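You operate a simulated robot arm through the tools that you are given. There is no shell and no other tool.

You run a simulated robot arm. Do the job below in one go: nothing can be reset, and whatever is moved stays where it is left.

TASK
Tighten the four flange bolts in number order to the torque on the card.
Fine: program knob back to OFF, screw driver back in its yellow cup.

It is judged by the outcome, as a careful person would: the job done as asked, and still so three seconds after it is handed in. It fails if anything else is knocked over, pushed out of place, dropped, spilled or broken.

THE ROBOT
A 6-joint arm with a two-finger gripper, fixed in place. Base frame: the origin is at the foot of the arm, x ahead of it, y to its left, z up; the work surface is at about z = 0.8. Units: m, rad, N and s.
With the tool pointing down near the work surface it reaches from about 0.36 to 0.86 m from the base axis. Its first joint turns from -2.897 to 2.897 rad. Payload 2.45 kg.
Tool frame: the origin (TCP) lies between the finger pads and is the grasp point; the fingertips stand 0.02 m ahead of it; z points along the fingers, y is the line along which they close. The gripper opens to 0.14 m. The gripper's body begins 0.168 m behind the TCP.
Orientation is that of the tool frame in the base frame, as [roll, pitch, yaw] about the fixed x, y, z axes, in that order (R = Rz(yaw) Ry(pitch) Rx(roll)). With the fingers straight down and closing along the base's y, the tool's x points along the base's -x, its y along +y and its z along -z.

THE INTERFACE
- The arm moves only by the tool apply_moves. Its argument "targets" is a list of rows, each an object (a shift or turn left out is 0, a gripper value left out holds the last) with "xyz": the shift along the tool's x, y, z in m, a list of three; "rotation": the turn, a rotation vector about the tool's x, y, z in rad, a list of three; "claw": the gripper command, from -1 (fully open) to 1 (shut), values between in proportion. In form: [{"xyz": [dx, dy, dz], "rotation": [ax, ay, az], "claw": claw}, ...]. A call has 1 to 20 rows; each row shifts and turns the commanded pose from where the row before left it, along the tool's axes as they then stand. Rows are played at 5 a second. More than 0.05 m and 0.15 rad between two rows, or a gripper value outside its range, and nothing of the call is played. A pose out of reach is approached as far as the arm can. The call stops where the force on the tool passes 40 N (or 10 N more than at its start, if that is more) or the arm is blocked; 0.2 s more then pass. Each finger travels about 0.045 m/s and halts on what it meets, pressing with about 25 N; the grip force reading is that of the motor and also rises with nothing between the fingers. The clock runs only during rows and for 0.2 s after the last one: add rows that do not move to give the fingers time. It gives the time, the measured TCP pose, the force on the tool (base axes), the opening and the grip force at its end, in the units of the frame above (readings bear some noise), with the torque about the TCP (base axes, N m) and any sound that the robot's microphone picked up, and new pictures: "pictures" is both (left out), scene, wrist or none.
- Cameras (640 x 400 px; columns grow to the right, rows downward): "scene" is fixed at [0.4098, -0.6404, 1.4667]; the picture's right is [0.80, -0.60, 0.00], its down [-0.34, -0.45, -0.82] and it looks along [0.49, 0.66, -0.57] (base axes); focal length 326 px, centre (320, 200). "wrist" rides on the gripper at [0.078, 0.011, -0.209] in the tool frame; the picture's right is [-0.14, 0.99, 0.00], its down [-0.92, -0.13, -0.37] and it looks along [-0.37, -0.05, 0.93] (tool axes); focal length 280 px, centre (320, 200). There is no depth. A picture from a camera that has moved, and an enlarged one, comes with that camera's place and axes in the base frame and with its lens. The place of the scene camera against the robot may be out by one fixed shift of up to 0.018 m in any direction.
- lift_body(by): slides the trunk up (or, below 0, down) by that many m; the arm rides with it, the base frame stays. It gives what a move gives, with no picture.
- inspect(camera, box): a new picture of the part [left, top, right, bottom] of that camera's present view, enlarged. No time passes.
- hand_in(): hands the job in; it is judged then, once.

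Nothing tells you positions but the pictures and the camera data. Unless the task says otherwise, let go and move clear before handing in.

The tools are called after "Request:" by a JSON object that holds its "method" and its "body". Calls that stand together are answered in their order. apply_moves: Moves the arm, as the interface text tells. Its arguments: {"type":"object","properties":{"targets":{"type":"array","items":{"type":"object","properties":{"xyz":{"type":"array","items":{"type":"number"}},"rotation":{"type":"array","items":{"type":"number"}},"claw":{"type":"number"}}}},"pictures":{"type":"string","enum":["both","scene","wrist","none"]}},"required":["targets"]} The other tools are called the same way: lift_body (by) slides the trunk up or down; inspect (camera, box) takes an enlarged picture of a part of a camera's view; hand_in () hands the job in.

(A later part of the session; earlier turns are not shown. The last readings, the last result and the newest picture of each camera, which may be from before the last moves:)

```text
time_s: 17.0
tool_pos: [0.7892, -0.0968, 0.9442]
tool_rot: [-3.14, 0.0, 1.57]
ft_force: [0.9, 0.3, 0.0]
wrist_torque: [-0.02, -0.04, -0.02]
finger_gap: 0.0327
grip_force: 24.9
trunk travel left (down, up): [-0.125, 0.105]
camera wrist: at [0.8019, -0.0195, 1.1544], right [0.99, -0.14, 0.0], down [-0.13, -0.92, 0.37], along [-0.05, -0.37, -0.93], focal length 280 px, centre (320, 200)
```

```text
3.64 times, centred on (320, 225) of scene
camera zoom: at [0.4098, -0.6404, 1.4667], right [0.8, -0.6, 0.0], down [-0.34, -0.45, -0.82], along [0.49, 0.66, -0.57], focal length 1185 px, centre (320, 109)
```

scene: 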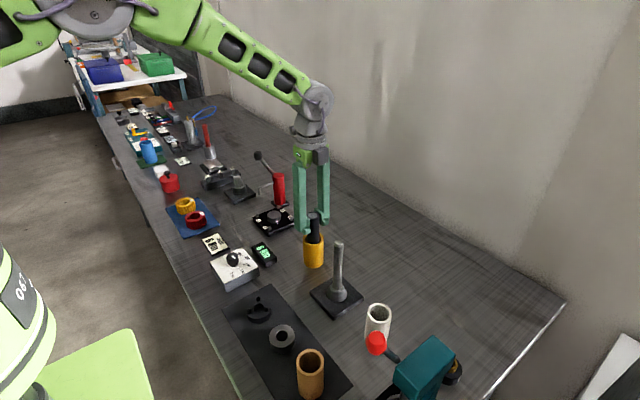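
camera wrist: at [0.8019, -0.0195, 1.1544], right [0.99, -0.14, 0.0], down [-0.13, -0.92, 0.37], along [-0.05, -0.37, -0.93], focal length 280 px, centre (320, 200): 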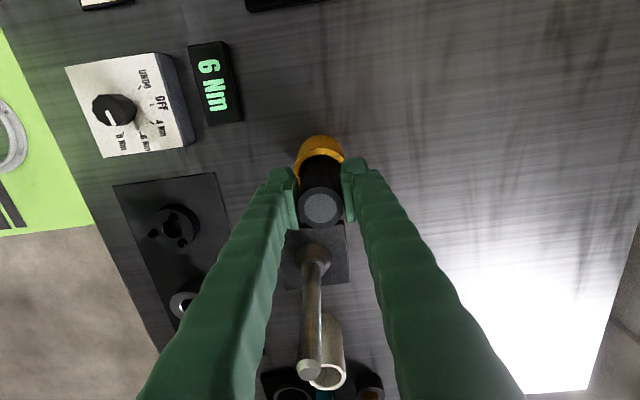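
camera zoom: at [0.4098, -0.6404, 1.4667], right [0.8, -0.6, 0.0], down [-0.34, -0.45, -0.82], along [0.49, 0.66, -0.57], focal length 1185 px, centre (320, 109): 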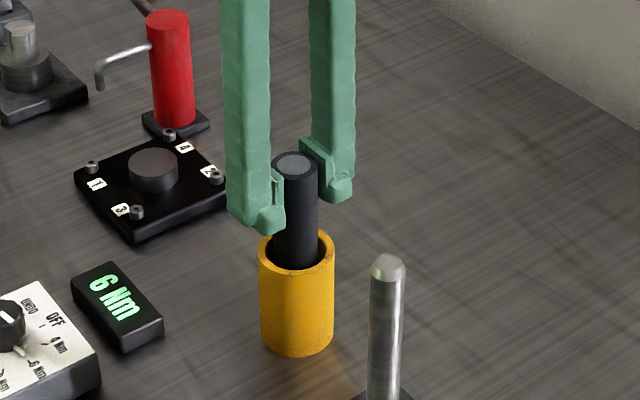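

The grip is firm at 32.7 mm, with the driver seated in the cup at TCP (0.789, -0.097, 0.944); I'll use that pose to put it back later. Now I'll lift straight up slowly.

Request:
{"method": "apply_moves", "body": {"targets": [{"xyz": [0, 0, -0.02]}, {"xyz": [0, 0, -0.03]}, {"xyz": [0, 0, -0.04]}, {"xyz": [0, 0, -0.04]}, {"xyz": [0, 0, 0]}]}}

Request:
{"method": "inspect", "body": {"camera": "scene", "box": [260, 130, 360, 280]}}

Request:
{"method": "inspect", "body": {"camera": "wrist", "box": [240, 100, 400, 220]}}

```text
time_s: 18.2
tool_pos: [0.7907, -0.0978, 1.0746]
tool_rot: [-3.138, 0.001, 1.572]
ft_force: [-0.3, 0.0, -4.4]
wrist_torque: [0.01, 0.01, -0.02]
finger_gap: 0.033
grip_force: 25.0
trunk travel left (down, up): [-0.125, 0.105]
camera wrist: at [0.8018, -0.0203, 1.284], right [0.99, -0.14, 0.0], down [-0.13, -0.92, 0.37], along [-0.05, -0.37, -0.93], focal length 280 px, centre (320, 200)
```

scene: 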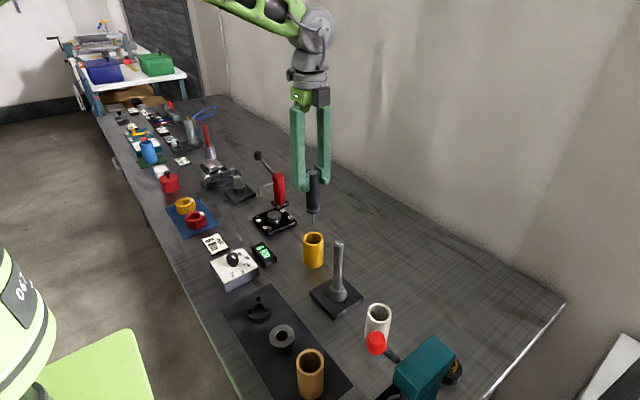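
wrist: 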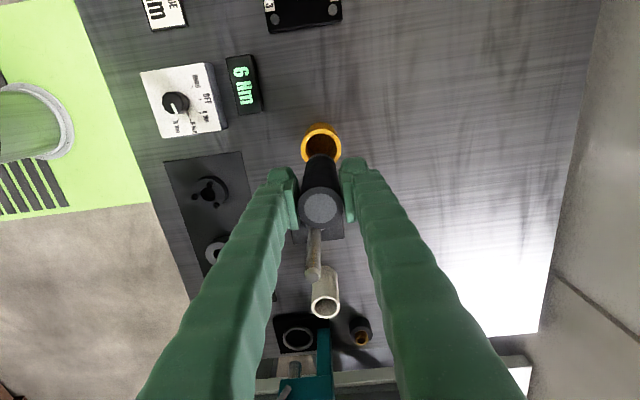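

```text
2.67 times, centred on (310, 205) of scene
camera zoom: at [0.4098, -0.6404, 1.4667], right [0.8, -0.6, 0.0], down [-0.34, -0.45, -0.82], along [0.49, 0.66, -0.57], focal length 869 px, centre (347, 187)
```

zoom: 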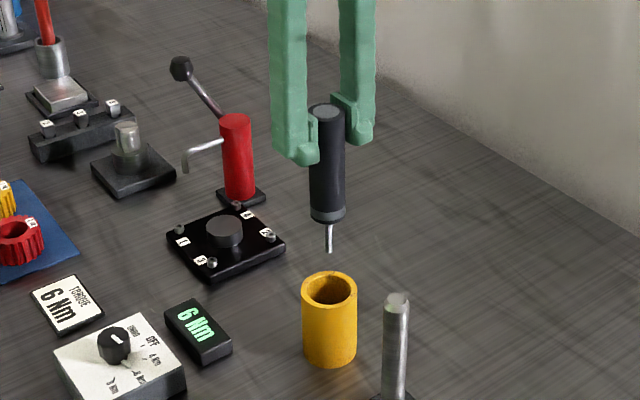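

```text
3.33 times, centred on (320, 160) of wrist
camera zoom: at [0.8018, -0.0203, 1.284], right [0.99, -0.14, 0.0], down [-0.13, -0.92, 0.37], along [-0.05, -0.37, -0.93], focal length 935 px, centre (320, 333)
```

zoom: 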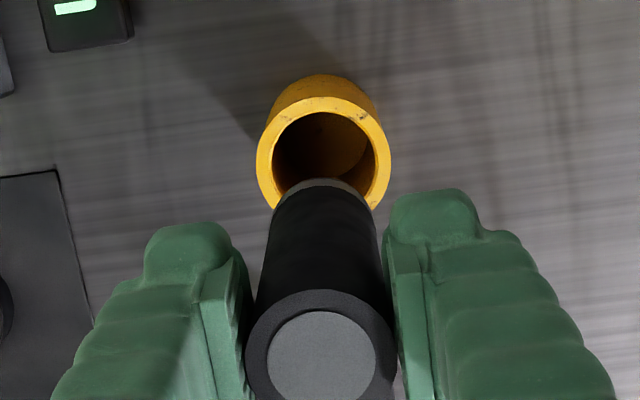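

The lifted driver shows a thin bit, about 7 mm across and 40 mm long, with its tip roughly 0.137 m below the TCP. I'll zoom hard on the bit tip and the bolts in the fixed scene view, since comparing them in one view cancels the camera's shift.

Request:
{"method": "inspect", "body": {"camera": "scene", "box": [294, 200, 334, 230]}}

Request:
{"method": "inspect", "body": {"camera": "scene", "box": [246, 200, 302, 238]}}

Request:
{"method": "inspect", "body": {"camera": "wrist", "box": [255, 0, 355, 40]}}

```text
13.33 times, centred on (314, 215) of scene
camera zoom: at [0.4098, -0.6404, 1.4667], right [0.8, -0.6, 0.0], down [-0.34, -0.45, -0.82], along [0.49, 0.66, -0.57], focal length 4346 px, centre (400, 0)
```

zoom: 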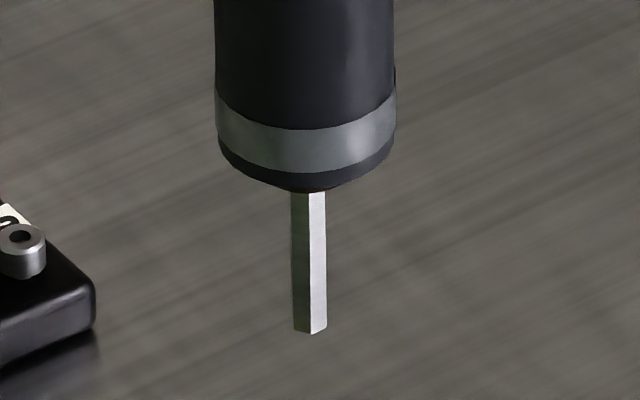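

```text
10.53 times, centred on (274, 219) of scene
camera zoom: at [0.4098, -0.6404, 1.4667], right [0.8, -0.6, 0.0], down [-0.34, -0.45, -0.82], along [0.49, 0.66, -0.57], focal length 3431 px, centre (804, 0)
```

zoom: 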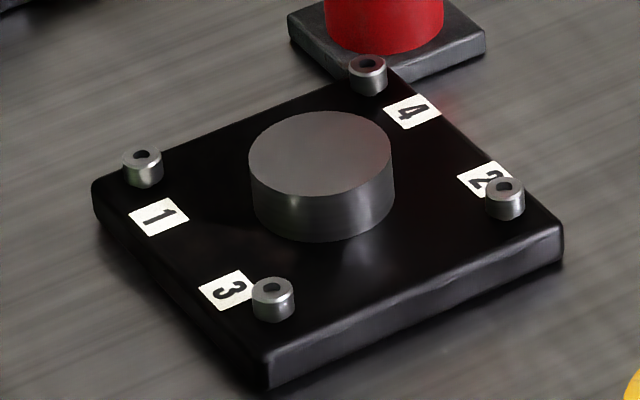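

```text
6.40 times, centred on (305, 20) of wrist
camera zoom: at [0.8018, -0.0203, 1.284], right [0.99, -0.14, 0.0], down [-0.13, -0.92, 0.37], along [-0.05, -0.37, -0.93], focal length 1794 px, centre (416, 1352)
```

zoom: 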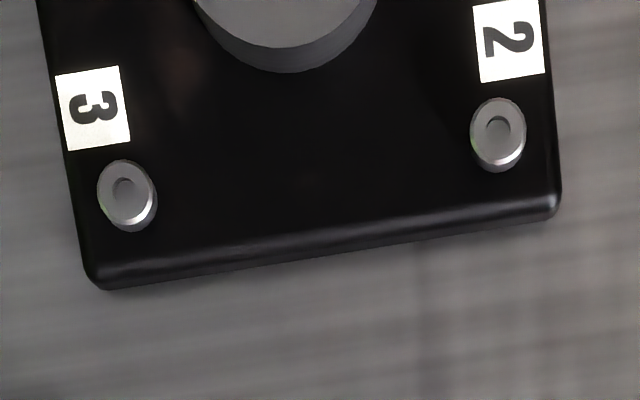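

The bolts triangulate to 1 (0.7514, 0.158), 2 (0.833, 0.076), 3 (0.752, 0.0755) and 4 (0.833, 0.1575), with their tops at z ≈ 0.827. I'll carry the driver at this height to above bolt 1 and check the fingers' clearance from the lever.

Request:
{"method": "apply_moves", "body": {"targets": [{"xyz": [0.0426, -0.0065, 0]}, {"xyz": [0.0426, -0.0065, 0]}, {"xyz": [0.0426, -0.0065, 0]}, {"xyz": [0.0426, -0.0065, 0]}, {"xyz": [0.0426, -0.0066, 0]}, {"xyz": [0.0426, -0.0066, 0]}, {"xyz": [0, 0, 0]}]}}

Request:
{"method": "inspect", "body": {"camera": "scene", "box": [220, 110, 320, 240]}}

Request:
{"method": "inspect", "body": {"camera": "wrist", "box": [240, 40, 440, 200]}}

```text
time_s: 19.8
tool_pos: [0.7524, 0.1577, 1.0756]
tool_rot: [-3.14, 0.0, 1.571]
ft_force: [0.4, 0.2, -4.6]
wrist_torque: [0.02, -0.04, -0.01]
finger_gap: 0.0329
grip_force: 24.6
trunk travel left (down, up): [-0.125, 0.105]
camera wrist: at [0.7657, 0.2352, 1.2845], right [0.99, -0.14, 0.0], down [-0.13, -0.92, 0.37], along [-0.05, -0.37, -0.93], focal length 280 px, centre (320, 200)
```

scene: 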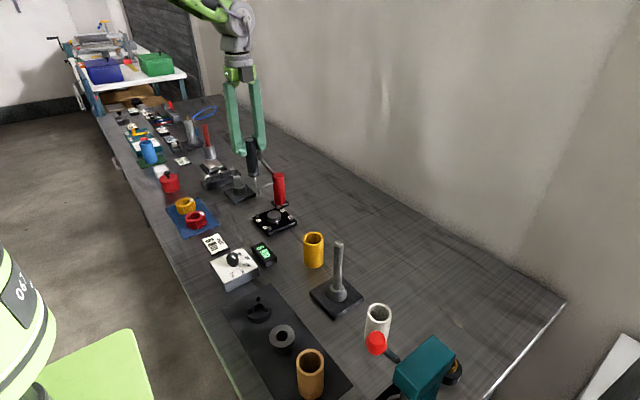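
wrist: 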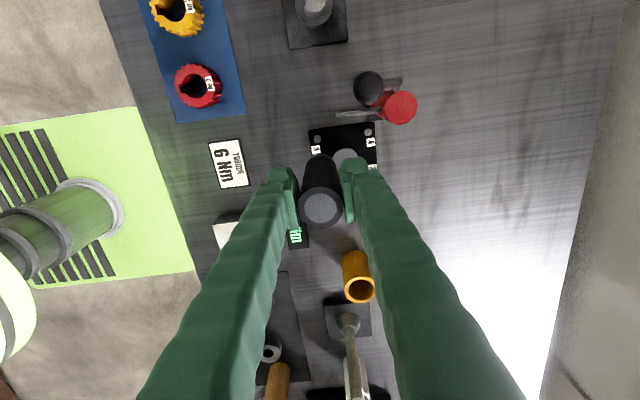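

```text
3.08 times, centred on (270, 175) of scene
camera zoom: at [0.4098, -0.6404, 1.4667], right [0.8, -0.6, 0.0], down [-0.34, -0.45, -0.82], along [0.49, 0.66, -0.57], focal length 1003 px, centre (474, 277)
```

zoom: 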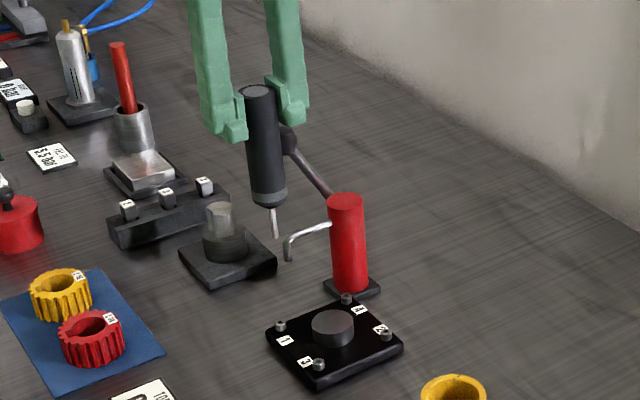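

```text
2.50 times, centred on (340, 120) of wrist
camera zoom: at [0.7657, 0.2352, 1.2845], right [0.99, -0.14, 0.0], down [-0.13, -0.92, 0.37], along [-0.05, -0.37, -0.93], focal length 701 px, centre (270, 400)
```

zoom: 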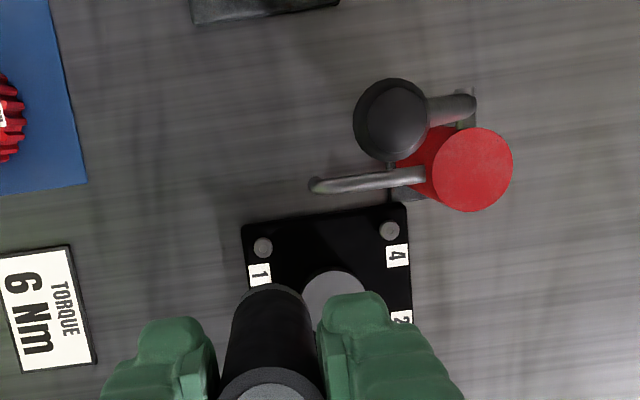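

The driver hangs vertically, and the fingers clear the lever ball at (0.811, 0.228, 1.0). Both views suggest bolt 1 is about 4–5 mm toward -x and 2–3 mm toward +y from the bit. I'll make most of that correction, come down to about 2 cm above the bolt, and measure again.

Request:
{"method": "apply_moves", "body": {"targets": [{"xyz": [0.002, -0.004, 0.03]}, {"xyz": [0, 0, 0.035]}, {"xyz": [0, 0, 0.025]}, {"xyz": [0, 0, 0]}]}}

Request:
{"method": "inspect", "body": {"camera": "scene", "box": [246, 200, 302, 238]}}

Request:
{"method": "inspect", "body": {"camera": "wrist", "box": [260, 80, 400, 200]}}

```text
time_s: 20.8
tool_pos: [0.749, 0.1608, 0.9862]
tool_rot: [-3.139, -0.001, 1.57]
ft_force: [-0.2, -0.4, -4.4]
wrist_torque: [0.02, 0.01, 0.02]
finger_gap: 0.0327
grip_force: 24.7
trunk travel left (down, up): [-0.125, 0.105]
camera wrist: at [0.761, 0.2377, 1.1947], right [0.99, -0.14, 0.0], down [-0.13, -0.92, 0.37], along [-0.05, -0.37, -0.93], focal length 280 px, centre (320, 200)
```

scene: 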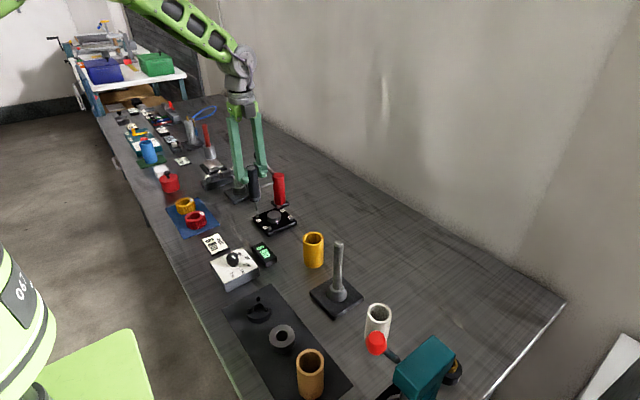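
wrist: 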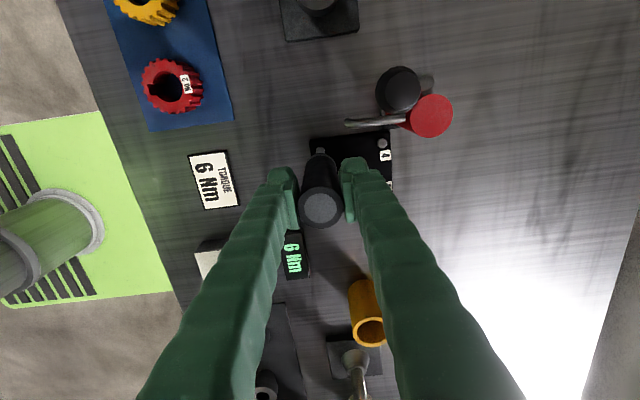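

```text
10.53 times, centred on (274, 219) of scene
camera zoom: at [0.4098, -0.6404, 1.4667], right [0.8, -0.6, 0.0], down [-0.34, -0.45, -0.82], along [0.49, 0.66, -0.57], focal length 3431 px, centre (804, 0)
```

zoom: 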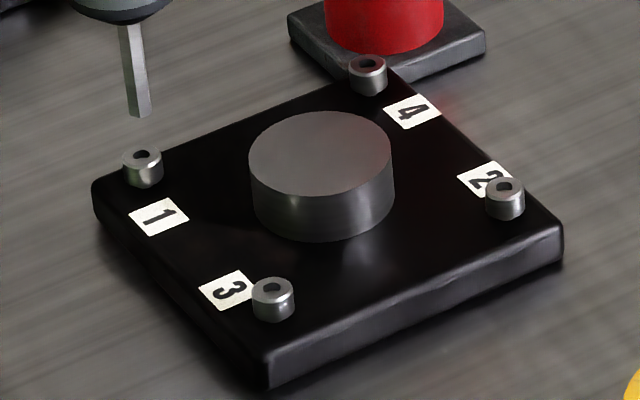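

```text
3.33 times, centred on (330, 140) of wrist
camera zoom: at [0.761, 0.2377, 1.1947], right [0.99, -0.14, 0.0], down [-0.13, -0.92, 0.37], along [-0.05, -0.37, -0.93], focal length 935 px, centre (287, 400)
```

zoom: 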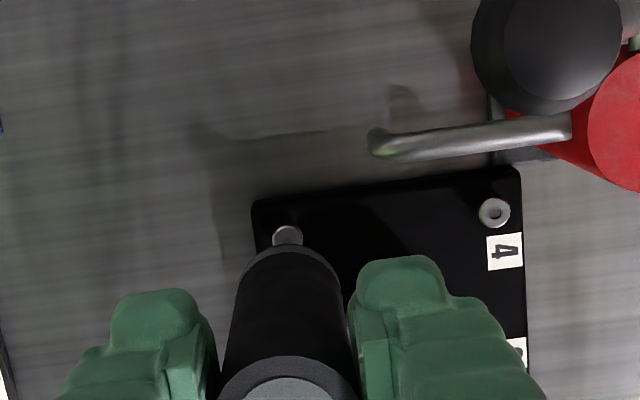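

In the scene view the bit is nearly above bolt 1, about 1.5 mm too far right along the camera's horizontal. I'll trim that and lower another 9 mm so the comparison is tighter.

Request:
{"method": "apply_moves", "body": {"targets": [{"xyz": [-0.0004, -0.0013, 0.005]}, {"xyz": [0, 0, 0.004]}, {"xyz": [0, 0, 0]}], "pictures": "none"}}

Request:
{"method": "inspect", "body": {"camera": "scene", "box": [249, 206, 269, 222]}}

Request:
{"method": "inspect", "body": {"camera": "wrist", "box": [270, 110, 370, 180]}}

```text
time_s: 21.6
tool_pos: [0.7465, 0.1619, 0.9757]
tool_rot: [-3.139, 0.001, 1.57]
ft_force: [-0.4, 0.2, -4.7]
wrist_torque: [0.02, 0.02, 0.04]
finger_gap: 0.0329
grip_force: 24.9
trunk travel left (down, up): [-0.125, 0.105]
```

```text
16.00 times, centred on (259, 214) of scene
camera zoom: at [0.4098, -0.6404, 1.4667], right [0.8, -0.6, 0.0], down [-0.34, -0.45, -0.82], along [0.49, 0.66, -0.57], focal length 5215 px, centre (1296, -24)
```

zoom: 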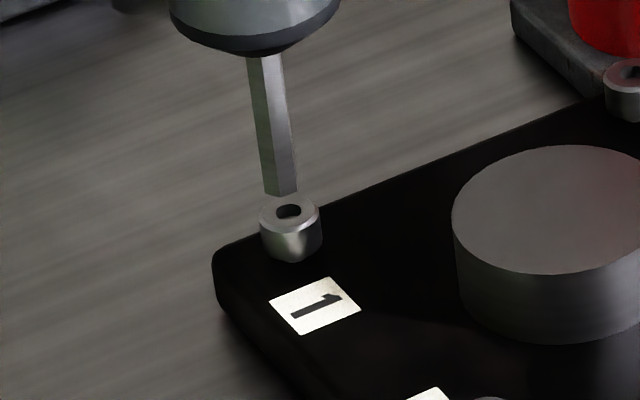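

```text
5.71 times, centred on (320, 145) of wrist
camera zoom: at [0.7588, 0.2378, 1.1853], right [0.99, -0.14, 0.0], down [-0.13, -0.92, 0.37], along [-0.05, -0.37, -0.93], focal length 1602 px, centre (320, 514)
```

zoom: 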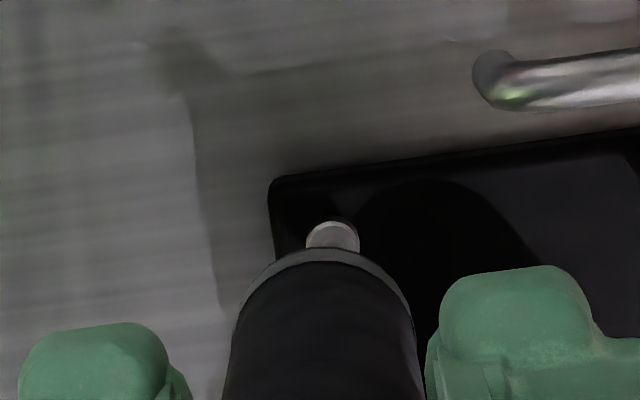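

Now the bit is about 1.1 mm left of the bolt 1 socket, with roughly 5 mm to go. I'll shift +1.2 mm in x and lower 3 mm.

Request:
{"method": "apply_moves", "body": {"targets": [{"xyz": [0, 0.0012, 0]}, {"xyz": [0, 0, 0.003]}, {"xyz": [0, 0, 0]}], "pictures": "none"}}

Request:
{"method": "inspect", "body": {"camera": "scene", "box": [249, 206, 269, 222]}}

Request:
{"method": "inspect", "body": {"camera": "wrist", "box": [270, 110, 370, 180]}}

```text
time_s: 22.4
tool_pos: [0.748, 0.1598, 0.973]
tool_rot: [-3.139, 0.003, 1.571]
ft_force: [0.5, -0.2, -5.2]
wrist_torque: [0.01, 0.0, 0.0]
finger_gap: 0.0327
grip_force: 25.3
trunk travel left (down, up): [-0.125, 0.105]
```

```text
16.00 times, centred on (259, 214) of scene
camera zoom: at [0.4098, -0.6404, 1.4667], right [0.8, -0.6, 0.0], down [-0.34, -0.45, -0.82], along [0.49, 0.66, -0.57], focal length 5215 px, centre (1296, -24)
```

zoom: 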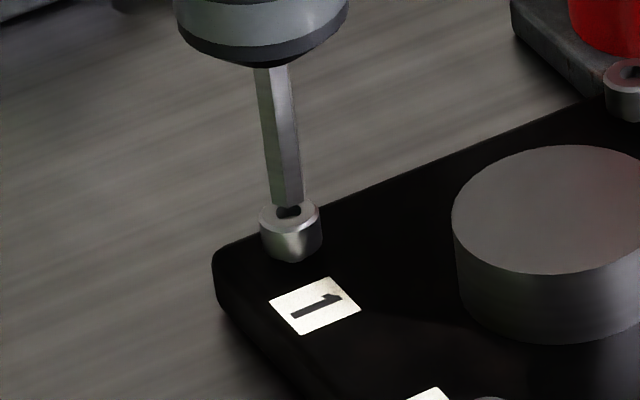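

```text
5.71 times, centred on (320, 145) of wrist
camera zoom: at [0.7598, 0.2374, 1.1824], right [0.99, -0.14, 0.0], down [-0.13, -0.92, 0.37], along [-0.05, -0.37, -0.93], focal length 1602 px, centre (320, 514)
```

zoom: 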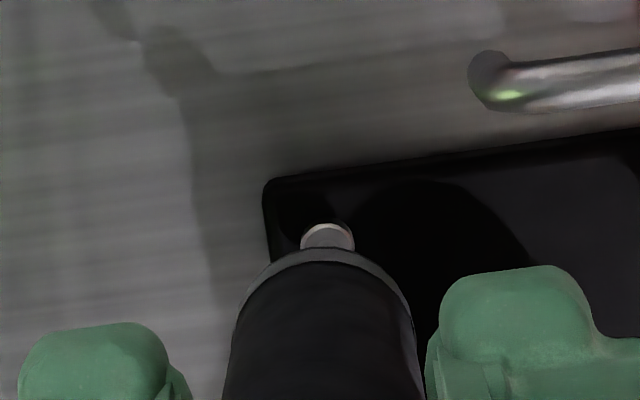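

The bit lines up with the socket in the scene view, with about 1.5 mm left. I'll lower in 1 mm steps and watch the force and any sound.

Request:
{"method": "apply_moves", "body": {"targets": [{"xyz": [0, 0, 0.001]}, {"xyz": [0, 0, 0.001]}, {"xyz": [0, 0, 0.001]}, {"xyz": [0, 0, 0]}], "pictures": "none"}}

Request:
{"method": "inspect", "body": {"camera": "scene", "box": [249, 206, 269, 222]}}

Request:
{"method": "inspect", "body": {"camera": "scene", "box": [205, 210, 285, 300]}}

```text
time_s: 23.4
tool_pos: [0.7477, 0.16, 0.9702]
tool_rot: [-3.141, 0.001, 1.572]
ft_force: [-0.5, -0.4, -5.4]
wrist_torque: [0.0, 0.02, 0.01]
finger_gap: 0.0331
grip_force: 25.6
trunk travel left (down, up): [-0.125, 0.105]
```

```text
16.00 times, centred on (259, 214) of scene
camera zoom: at [0.4098, -0.6404, 1.4667], right [0.8, -0.6, 0.0], down [-0.34, -0.45, -0.82], along [0.49, 0.66, -0.57], focal length 5215 px, centre (1296, -24)
```

zoom: 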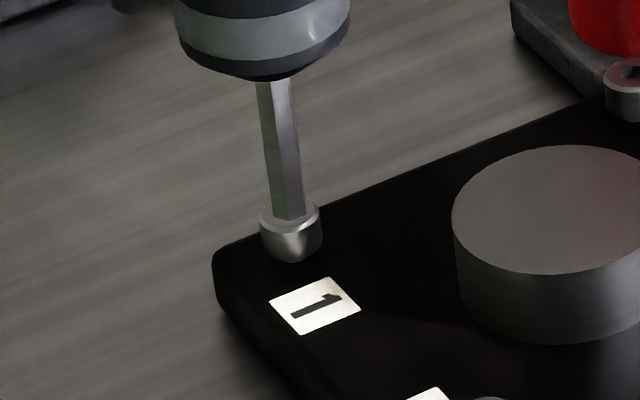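

```text
4.44 times, centred on (245, 255) of scene
camera zoom: at [0.4098, -0.6404, 1.4667], right [0.8, -0.6, 0.0], down [-0.34, -0.45, -0.82], along [0.49, 0.66, -0.57], focal length 1449 px, centre (653, -44)
```

zoom: 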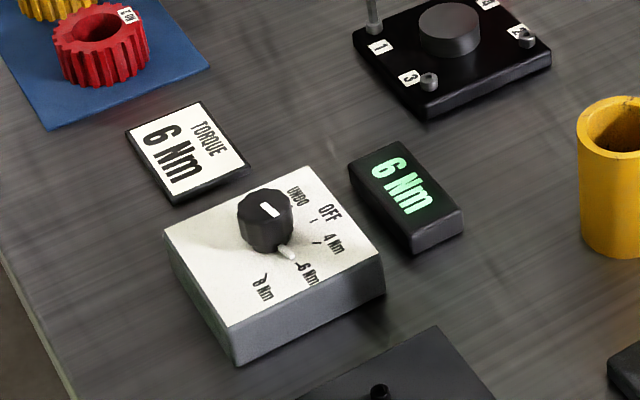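

The bit now covers the socket and there is no contact force yet. I'll keep lowering in small steps.

Request:
{"method": "apply_moves", "body": {"targets": [{"xyz": [0, 0, 0.001]}, {"xyz": [0, 0, 0.001]}, {"xyz": [0, 0, 0]}], "pictures": "none"}}

Request:
{"method": "inspect", "body": {"camera": "scene", "box": [249, 206, 269, 222]}}

```text
time_s: 24.2
tool_pos: [0.7467, 0.1601, 0.9671]
tool_rot: [-3.14, -0.002, 1.571]
ft_force: [-0.2, -1.1, -4.9]
wrist_torque: [0.0, -0.01, -0.02]
finger_gap: 0.0327
grip_force: 25.1
trunk travel left (down, up): [-0.125, 0.105]
```

```text
16.00 times, centred on (259, 214) of scene
camera zoom: at [0.4098, -0.6404, 1.4667], right [0.8, -0.6, 0.0], down [-0.34, -0.45, -0.82], along [0.49, 0.66, -0.57], focal length 5215 px, centre (1296, -24)
```

zoom: 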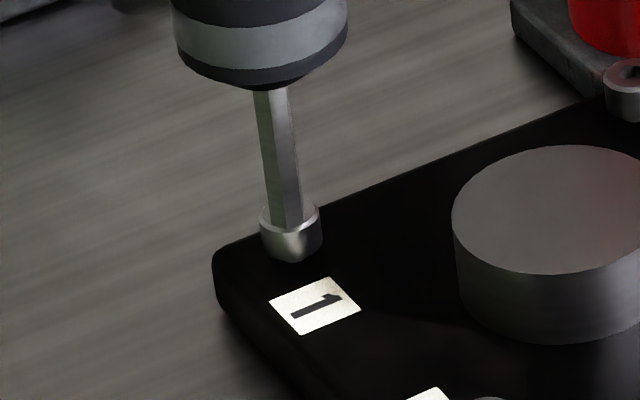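

The bit's end now appears in front of the socket while there's still no contact, so it may be a few mm short of the bolt toward +y. I'll keep lowering gently to a light touch to find the height, then correct.

Request:
{"method": "apply_moves", "body": {"targets": [{"xyz": [0, 0, 0.001]}, {"xyz": [0, 0, 0.0005]}, {"xyz": [0, 0, 0]}], "pictures": "none"}}

Request:
{"method": "inspect", "body": {"camera": "scene", "box": [249, 206, 269, 222]}}

Request:
{"method": "inspect", "body": {"camera": "wrist", "box": [270, 110, 370, 180]}}

```text
time_s: 25.0
tool_pos: [0.7474, 0.1601, 0.9652]
tool_rot: [-3.14, 0.001, 1.572]
ft_force: [0.2, 0.5, -4.9]
wrist_torque: [0.01, 0.02, 0.02]
finger_gap: 0.0328
grip_force: 25.3
trunk travel left (down, up): [-0.125, 0.105]
```

```text
16.00 times, centred on (259, 214) of scene
camera zoom: at [0.4098, -0.6404, 1.4667], right [0.8, -0.6, 0.0], down [-0.34, -0.45, -0.82], along [0.49, 0.66, -0.57], focal length 5215 px, centre (1296, -24)
```

zoom: 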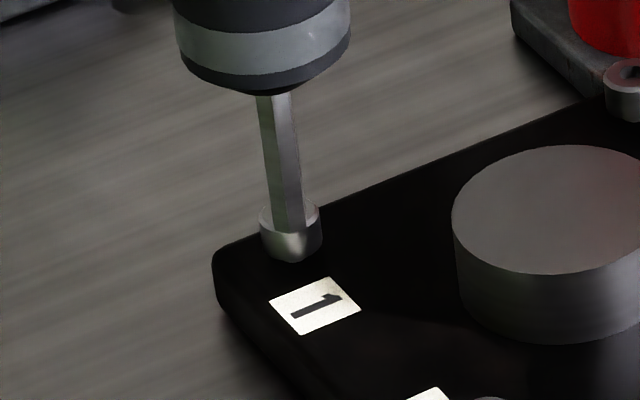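

```text
5.71 times, centred on (320, 145) of wrist
camera zoom: at [0.7597, 0.238, 1.1754], right [0.99, -0.14, 0.0], down [-0.13, -0.92, 0.37], along [-0.05, -0.37, -0.93], focal length 1602 px, centre (320, 514)
```

zoom: 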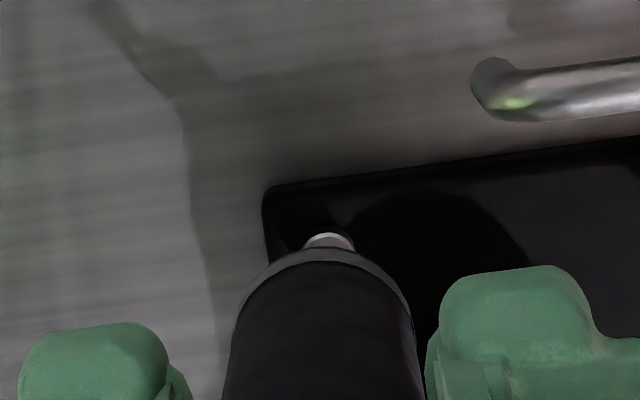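

The visible length of the bit is shrinking with no contact force, which suggests it is starting to enter the socket. I'll zoom in tighter on the joint.

Request:
{"method": "inspect", "body": {"camera": "scene", "box": [255, 209, 263, 215]}}

Request:
{"method": "inspect", "body": {"camera": "scene", "box": [262, 222, 270, 228]}}

Request:
{"method": "inspect", "body": {"camera": "scene", "box": [289, 214, 297, 220]}}

```text
16.00 times, centred on (259, 212) of scene
camera zoom: at [0.4098, -0.6404, 1.4667], right [0.8, -0.6, 0.0], down [-0.34, -0.45, -0.82], along [0.49, 0.66, -0.57], focal length 5215 px, centre (1296, 8)
```

zoom: 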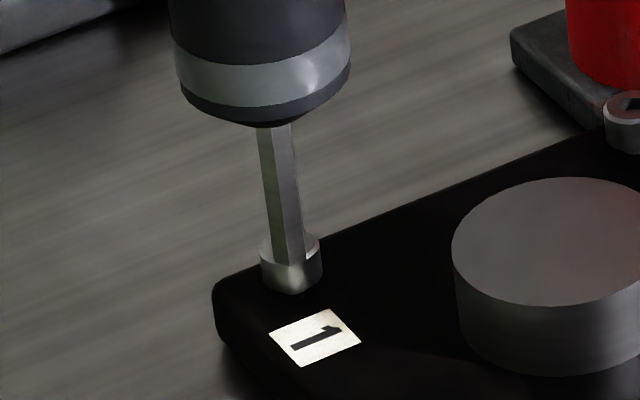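

```text
16.00 times, centred on (266, 225) of scene
camera zoom: at [0.4098, -0.6404, 1.4667], right [0.8, -0.6, 0.0], down [-0.34, -0.45, -0.82], along [0.49, 0.66, -0.57], focal length 5215 px, centre (1184, -200)
```

zoom: 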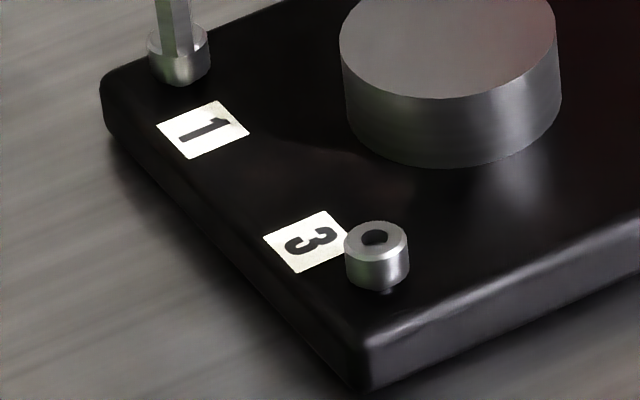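

```text
16.00 times, centred on (293, 217) of scene
camera zoom: at [0.4098, -0.6404, 1.4667], right [0.8, -0.6, 0.0], down [-0.34, -0.45, -0.82], along [0.49, 0.66, -0.57], focal length 5215 px, centre (752, -72)
```

zoom: 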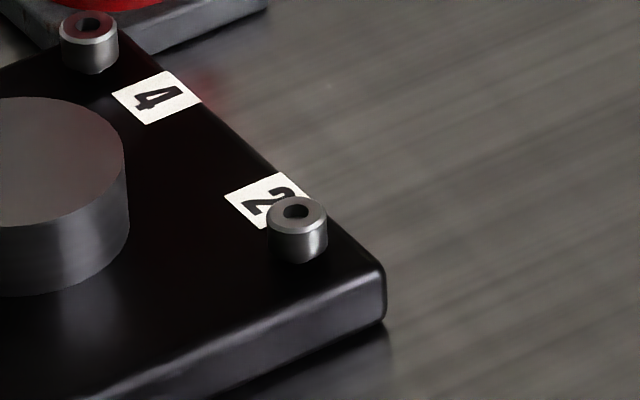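

The bit's front face meets the head near the rim on the camera's side, so it is about 3.5 mm short along the camera's forward direction. I'll lift 5 mm, shift (+1.7, +3.1) mm in x and y, and look again.

Request:
{"method": "apply_moves", "body": {"targets": [{"xyz": [0, 0, -0.005]}, {"xyz": [0.0031, 0.0017, 0]}, {"xyz": [0, 0, 0]}], "pictures": "none"}}

Request:
{"method": "inspect", "body": {"camera": "scene", "box": [249, 206, 269, 222]}}

Request:
{"method": "inspect", "body": {"camera": "wrist", "box": [270, 110, 370, 180]}}

```text
time_s: 25.8
tool_pos: [0.7487, 0.1645, 0.9709]
tool_rot: [-3.14, 0.0, 1.572]
ft_force: [0.2, -0.1, -4.1]
wrist_torque: [0.04, 0.01, 0.04]
finger_gap: 0.0329
grip_force: 24.6
trunk travel left (down, up): [-0.125, 0.105]
```

```text
16.00 times, centred on (259, 214) of scene
camera zoom: at [0.4098, -0.6404, 1.4667], right [0.8, -0.6, 0.0], down [-0.34, -0.45, -0.82], along [0.49, 0.66, -0.57], focal length 5215 px, centre (1296, -24)
```

zoom: 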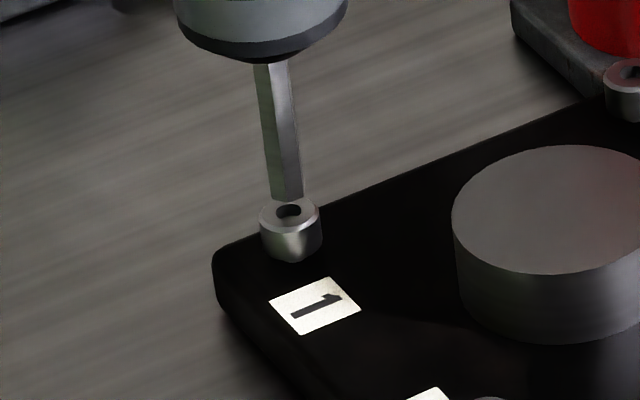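

```text
5.71 times, centred on (320, 145) of wrist
camera zoom: at [0.7613, 0.2409, 1.1809], right [0.99, -0.14, 0.0], down [-0.13, -0.92, 0.37], along [-0.05, -0.37, -0.93], focal length 1602 px, centre (320, 514)
```

zoom: 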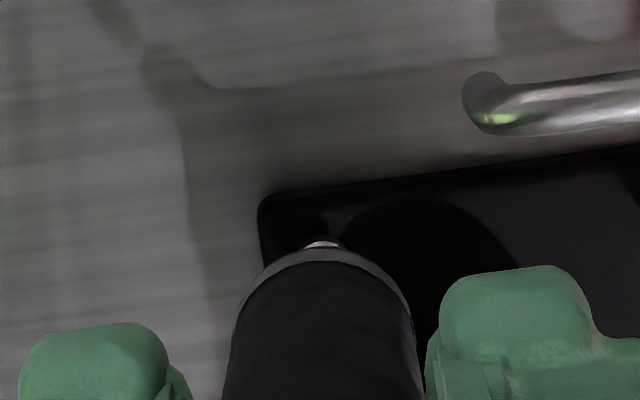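

Now the bit points straight at the socket, with about 5 mm to go, and the wrist view agrees in x. I'll lower it in small steps.

Request:
{"method": "apply_moves", "body": {"targets": [{"xyz": [0, 0, 0.002]}, {"xyz": [0, 0, 0.0015]}, {"xyz": [0, 0, 0.001]}, {"xyz": [0, 0, 0.001]}, {"xyz": [0, 0, 0]}], "pictures": "none"}}

Request:
{"method": "inspect", "body": {"camera": "scene", "box": [249, 206, 269, 222]}}

```text
time_s: 27.0
tool_pos: [0.7484, 0.163, 0.9652]
tool_rot: [-3.139, -0.001, 1.57]
ft_force: [-0.6, -0.2, -5.1]
wrist_torque: [0.02, -0.01, 0.0]
finger_gap: 0.0329
grip_force: 24.5
trunk travel left (down, up): [-0.125, 0.105]
```

```text
16.00 times, centred on (259, 214) of scene
camera zoom: at [0.4098, -0.6404, 1.4667], right [0.8, -0.6, 0.0], down [-0.34, -0.45, -0.82], along [0.49, 0.66, -0.57], focal length 5215 px, centre (1296, -24)
```

zoom: 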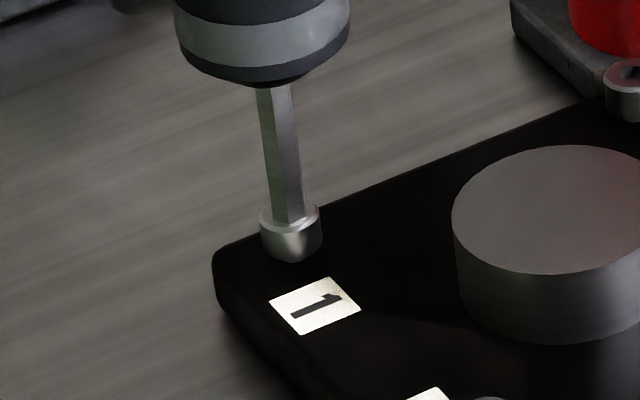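

The bit is centred over the socket and entering it, with no force so far. I'll keep going down in 1 mm steps until it seats or makes a sound.

Request:
{"method": "apply_moves", "body": {"targets": [{"xyz": [0, 0, 0.001]}, {"xyz": [0, 0, 0.001]}, {"xyz": [0, 0, 0.001]}, {"xyz": [0, 0, 0]}, {"xyz": [0, 0, 0]}], "pictures": "none"}}

Request:
{"method": "inspect", "body": {"camera": "scene", "box": [249, 206, 269, 222]}}

Request:
{"method": "inspect", "body": {"camera": "scene", "box": [205, 220, 285, 290]}}

```text
time_s: 28.2
tool_pos: [0.7481, 0.1632, 0.9654]
tool_rot: [3.141, 0.001, 1.571]
ft_force: [0.5, -0.4, 14.4]
wrist_torque: [-0.03, -0.1, 0.0]
finger_gap: 0.0329
grip_force: 25.3
trunk travel left (down, up): [-0.125, 0.105]
```

```text
16.00 times, centred on (259, 214) of scene
camera zoom: at [0.4098, -0.6404, 1.4667], right [0.8, -0.6, 0.0], down [-0.34, -0.45, -0.82], along [0.49, 0.66, -0.57], focal length 5215 px, centre (1296, -24)
```

zoom: 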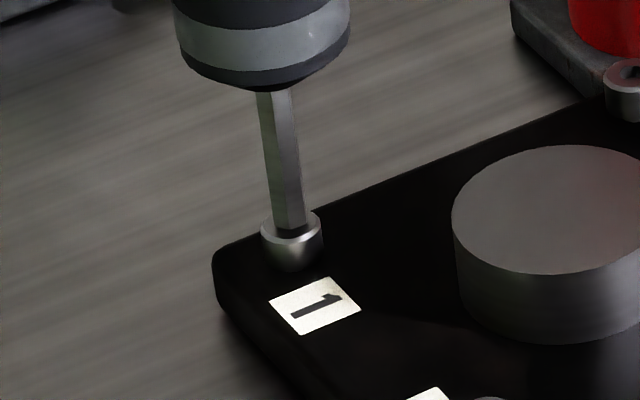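

```text
5.71 times, centred on (245, 255) of scene
camera zoom: at [0.4098, -0.6404, 1.4667], right [0.8, -0.6, 0.0], down [-0.34, -0.45, -0.82], along [0.49, 0.66, -0.57], focal length 1862 px, centre (749, -114)
```

zoom: 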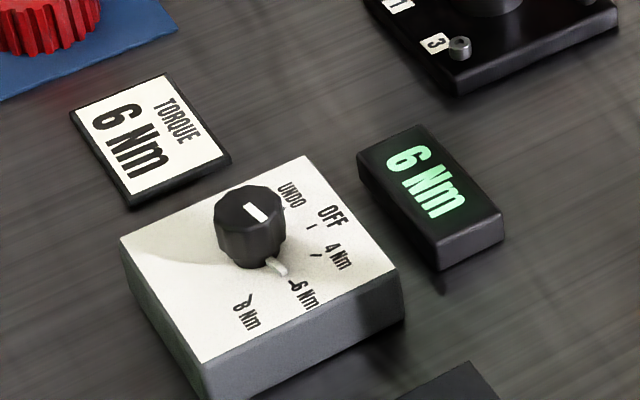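

Contact: about 19 N of push, and the bolt 1 head has visibly sunk about 2 mm, so the driver is running it in. I'll hold the pressure and listen for it to finish.

Request:
{"method": "apply_moves", "body": {"targets": [{"xyz": [0, 0, 0]}, {"xyz": [0, 0, 0]}, {"xyz": [0, 0, 0]}, {"xyz": [0, 0, 0]}, {"xyz": [0, 0, 0]}], "pictures": "none"}}

Request:
{"method": "inspect", "body": {"camera": "scene", "box": [249, 206, 269, 222]}}

Request:
{"method": "inspect", "body": {"camera": "scene", "box": [205, 220, 285, 290]}}

```text
time_s: 29.4
tool_pos: [0.7473, 0.1625, 0.9658]
tool_rot: [3.141, 0.0, 1.571]
ft_force: [2.9, 0.4, 21.8]
wrist_torque: [0.01, -0.28, 0.03]
finger_gap: 0.0327
grip_force: 25.0
trunk travel left (down, up): [-0.125, 0.105]
```

```text
16.00 times, centred on (259, 214) of scene
camera zoom: at [0.4098, -0.6404, 1.4667], right [0.8, -0.6, 0.0], down [-0.34, -0.45, -0.82], along [0.49, 0.66, -0.57], focal length 5215 px, centre (1296, -24)
```

zoom: 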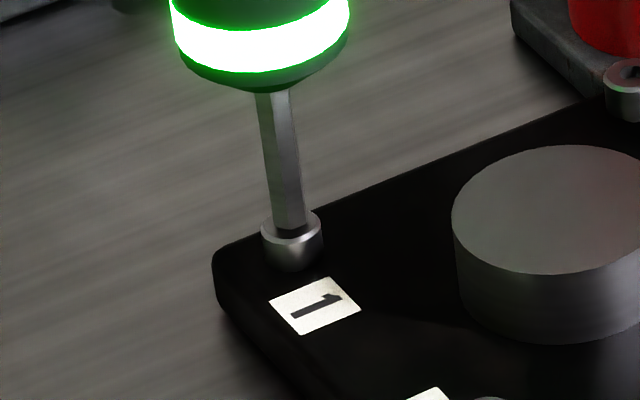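

```text
5.71 times, centred on (245, 255) of scene
camera zoom: at [0.4098, -0.6404, 1.4667], right [0.8, -0.6, 0.0], down [-0.34, -0.45, -0.82], along [0.49, 0.66, -0.57], focal length 1862 px, centre (749, -114)
```

zoom: 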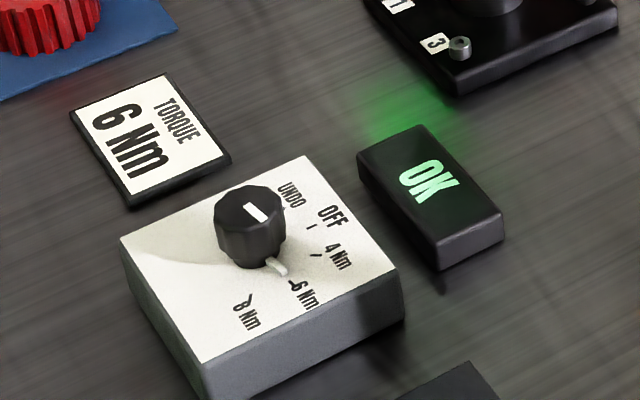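

The driver ring lit green and the display reads OK, so bolt 1 is done. Its seated TCP was (0.748, 0.163, 0.9655), which gives a correction for the rest and puts bolt 2 at about (0.8295, 0.0807). I'll lift clear of the centre boss, move over, and come down to about 10 mm above.

Request:
{"method": "apply_moves", "body": {"targets": [{"xyz": [0, 0, -0.015]}, {"xyz": [0, 0, -0.03]}, {"xyz": [-0.0274, 0.0272, 0]}, {"xyz": [-0.0274, 0.0272, 0]}, {"xyz": [-0.0274, 0.0272, 0]}, {"xyz": [0, 0, 0]}]}}

Request:
{"method": "inspect", "body": {"camera": "scene", "box": [265, 195, 310, 230]}}

Request:
{"method": "inspect", "body": {"camera": "wrist", "box": [260, 90, 380, 190]}}

```text
time_s: 30.8
tool_pos: [0.8304, 0.0823, 1.0067]
tool_rot: [-3.138, 0.001, 1.574]
ft_force: [0.3, -0.8, -3.8]
wrist_torque: [0.01, 0.03, 0.04]
finger_gap: 0.033
grip_force: 24.9
trunk travel left (down, up): [-0.125, 0.105]
camera wrist: at [0.8432, 0.1594, 1.2166], right [0.99, -0.14, 0.0], down [-0.13, -0.92, 0.37], along [-0.05, -0.37, -0.93], focal length 280 px, centre (320, 200)
```

scene: 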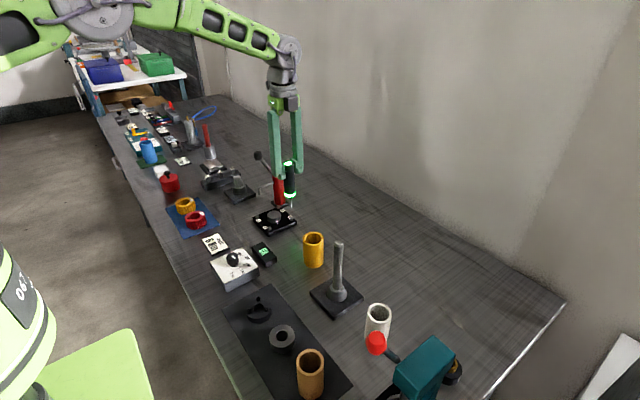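
wrist: 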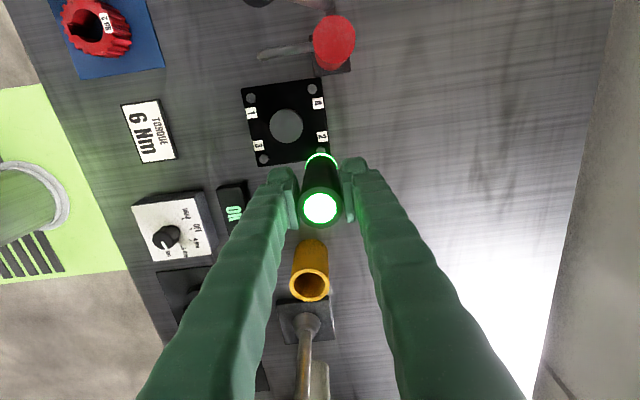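

```text
11.43 times, centred on (288, 212) of scene
camera zoom: at [0.4098, -0.6404, 1.4667], right [0.8, -0.6, 0.0], down [-0.34, -0.45, -0.82], along [0.49, 0.66, -0.57], focal length 3725 px, centre (691, 57)
```

zoom: 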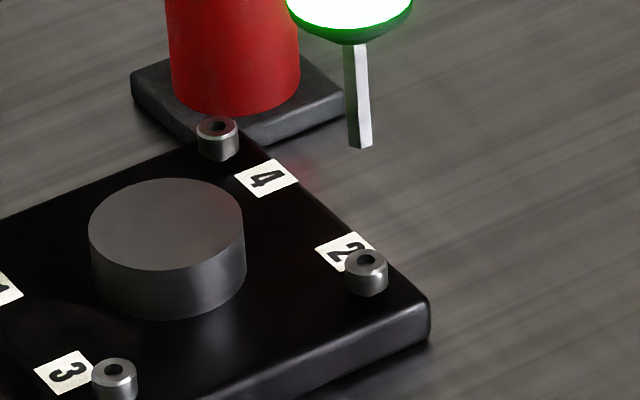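

```text
4.00 times, centred on (320, 140) of wrist
camera zoom: at [0.8432, 0.1594, 1.2166], right [0.99, -0.14, 0.0], down [-0.13, -0.92, 0.37], along [-0.05, -0.37, -0.93], focal length 1122 px, centre (320, 440)
```

zoom: 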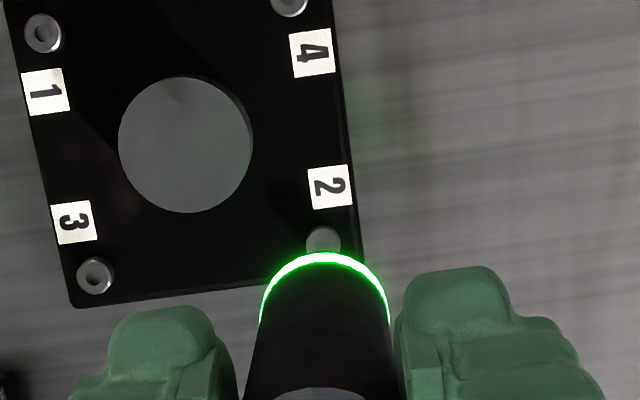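

Bolt 2 lines up well in both views. I'll come down to about 8 mm above it and check again.

Request:
{"method": "apply_moves", "body": {"targets": [{"xyz": [0, 0, 0.02]}, {"xyz": [0, 0, 0.013]}, {"xyz": [0, 0, 0]}, {"xyz": [0, 0, 0]}], "pictures": "none"}}

Request:
{"method": "inspect", "body": {"camera": "scene", "box": [282, 206, 302, 222]}}

Request:
{"method": "inspect", "body": {"camera": "wrist", "box": [270, 110, 370, 180]}}

```text
time_s: 31.8
tool_pos: [0.8306, 0.0822, 0.9752]
tool_rot: [-3.14, -0.001, 1.572]
ft_force: [0.2, -0.6, -4.3]
wrist_torque: [-0.02, -0.02, 0.01]
finger_gap: 0.0326
grip_force: 25.3
trunk travel left (down, up): [-0.125, 0.105]
```

```text
16.00 times, centred on (292, 214) of scene
camera zoom: at [0.4098, -0.6404, 1.4667], right [0.8, -0.6, 0.0], down [-0.34, -0.45, -0.82], along [0.49, 0.66, -0.57], focal length 5215 px, centre (768, -24)
```

zoom: 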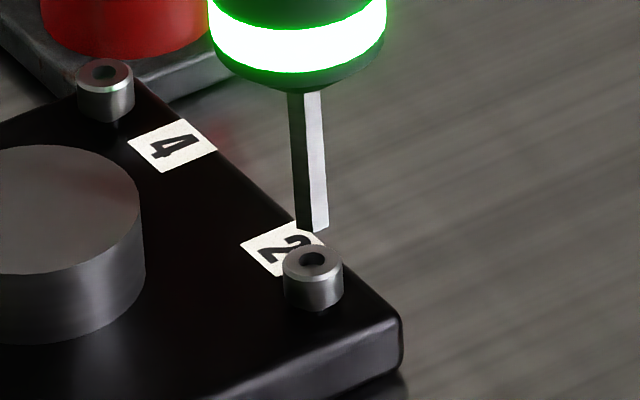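

```text
5.71 times, centred on (320, 145) of wrist
camera zoom: at [0.8431, 0.1596, 1.1846], right [0.99, -0.14, 0.0], down [-0.13, -0.92, 0.37], along [-0.05, -0.37, -0.93], focal length 1602 px, centre (320, 514)
```

zoom: 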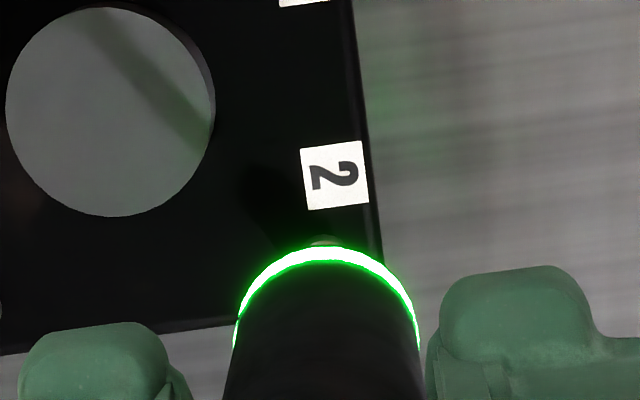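

The bit is within half a millimetre of socket 2, with about 9.5 mm to go. I'll lower to contact plus the same 3 mm of preload that ran bolt 1, then hold.

Request:
{"method": "apply_moves", "body": {"targets": [{"xyz": [0, -0.0003, 0.004]}, {"xyz": [0, 0, 0.003]}, {"xyz": [0, 0, 0.002]}, {"xyz": [0, 0, 0.001]}, {"xyz": [0, 0, 0.001]}, {"xyz": [0, 0, 0.001]}, {"xyz": [0, 0, 0]}], "pictures": "none"}}

Request:
{"method": "inspect", "body": {"camera": "scene", "box": [282, 206, 302, 222]}}

```text
time_s: 33.4
tool_pos: [0.8296, 0.0813, 0.9645]
tool_rot: [3.14, -0.001, 1.57]
ft_force: [-0.4, 0.4, 5.0]
wrist_torque: [0.07, -0.01, 0.0]
finger_gap: 0.0331
grip_force: 24.8
trunk travel left (down, up): [-0.125, 0.105]
```

```text
16.00 times, centred on (292, 214) of scene
camera zoom: at [0.4098, -0.6404, 1.4667], right [0.8, -0.6, 0.0], down [-0.34, -0.45, -0.82], along [0.49, 0.66, -0.57], focal length 5215 px, centre (768, -24)
```

zoom: 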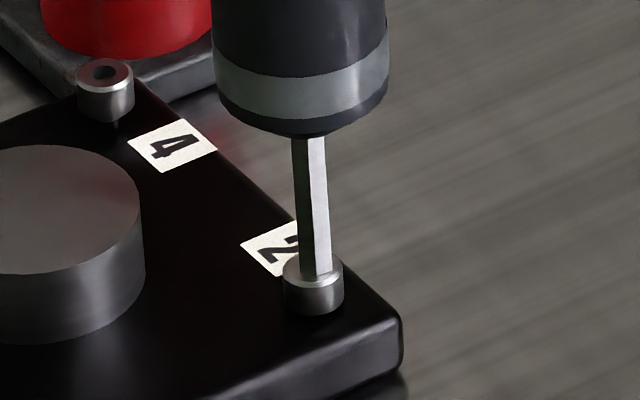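

The bit is in socket 2, touching at about 9 N, and the green light has reset, so it is likely starting. I'll add 1.5 mm of push and hold.

Request:
{"method": "apply_moves", "body": {"targets": [{"xyz": [0, 0, 0.001]}, {"xyz": [0, 0, 0.0005]}, {"xyz": [0, 0, 0]}, {"xyz": [0, 0, 0]}, {"xyz": [0, 0, 0]}], "pictures": "none"}}

Request:
{"method": "inspect", "body": {"camera": "scene", "box": [282, 206, 302, 222]}}

Request:
{"method": "inspect", "body": {"camera": "scene", "box": [205, 220, 285, 290]}}

```text
time_s: 34.6
tool_pos: [0.8303, 0.0806, 0.9645]
tool_rot: [3.139, 0.001, 1.571]
ft_force: [2.7, -0.6, 26.0]
wrist_torque: [-0.17, -0.25, 0.01]
finger_gap: 0.033
grip_force: 24.8
trunk travel left (down, up): [-0.125, 0.105]
```

```text
16.00 times, centred on (292, 214) of scene
camera zoom: at [0.4098, -0.6404, 1.4667], right [0.8, -0.6, 0.0], down [-0.34, -0.45, -0.82], along [0.49, 0.66, -0.57], focal length 5215 px, centre (768, -24)
```

zoom: 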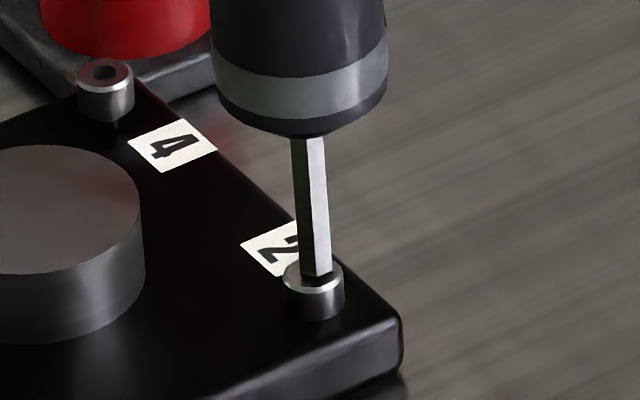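

```text
5.71 times, centred on (245, 255) of scene
camera zoom: at [0.4098, -0.6404, 1.4667], right [0.8, -0.6, 0.0], down [-0.34, -0.45, -0.82], along [0.49, 0.66, -0.57], focal length 1862 px, centre (749, -114)
```

zoom: 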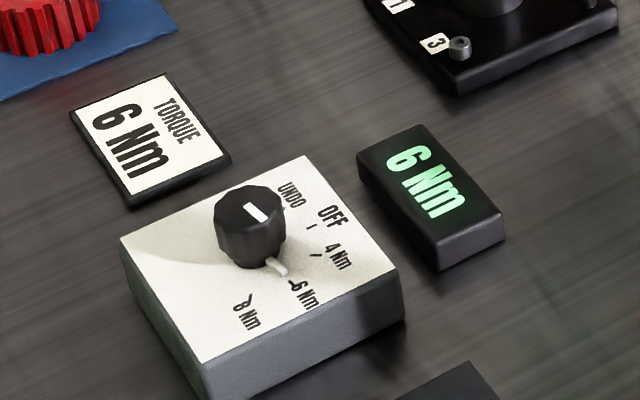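

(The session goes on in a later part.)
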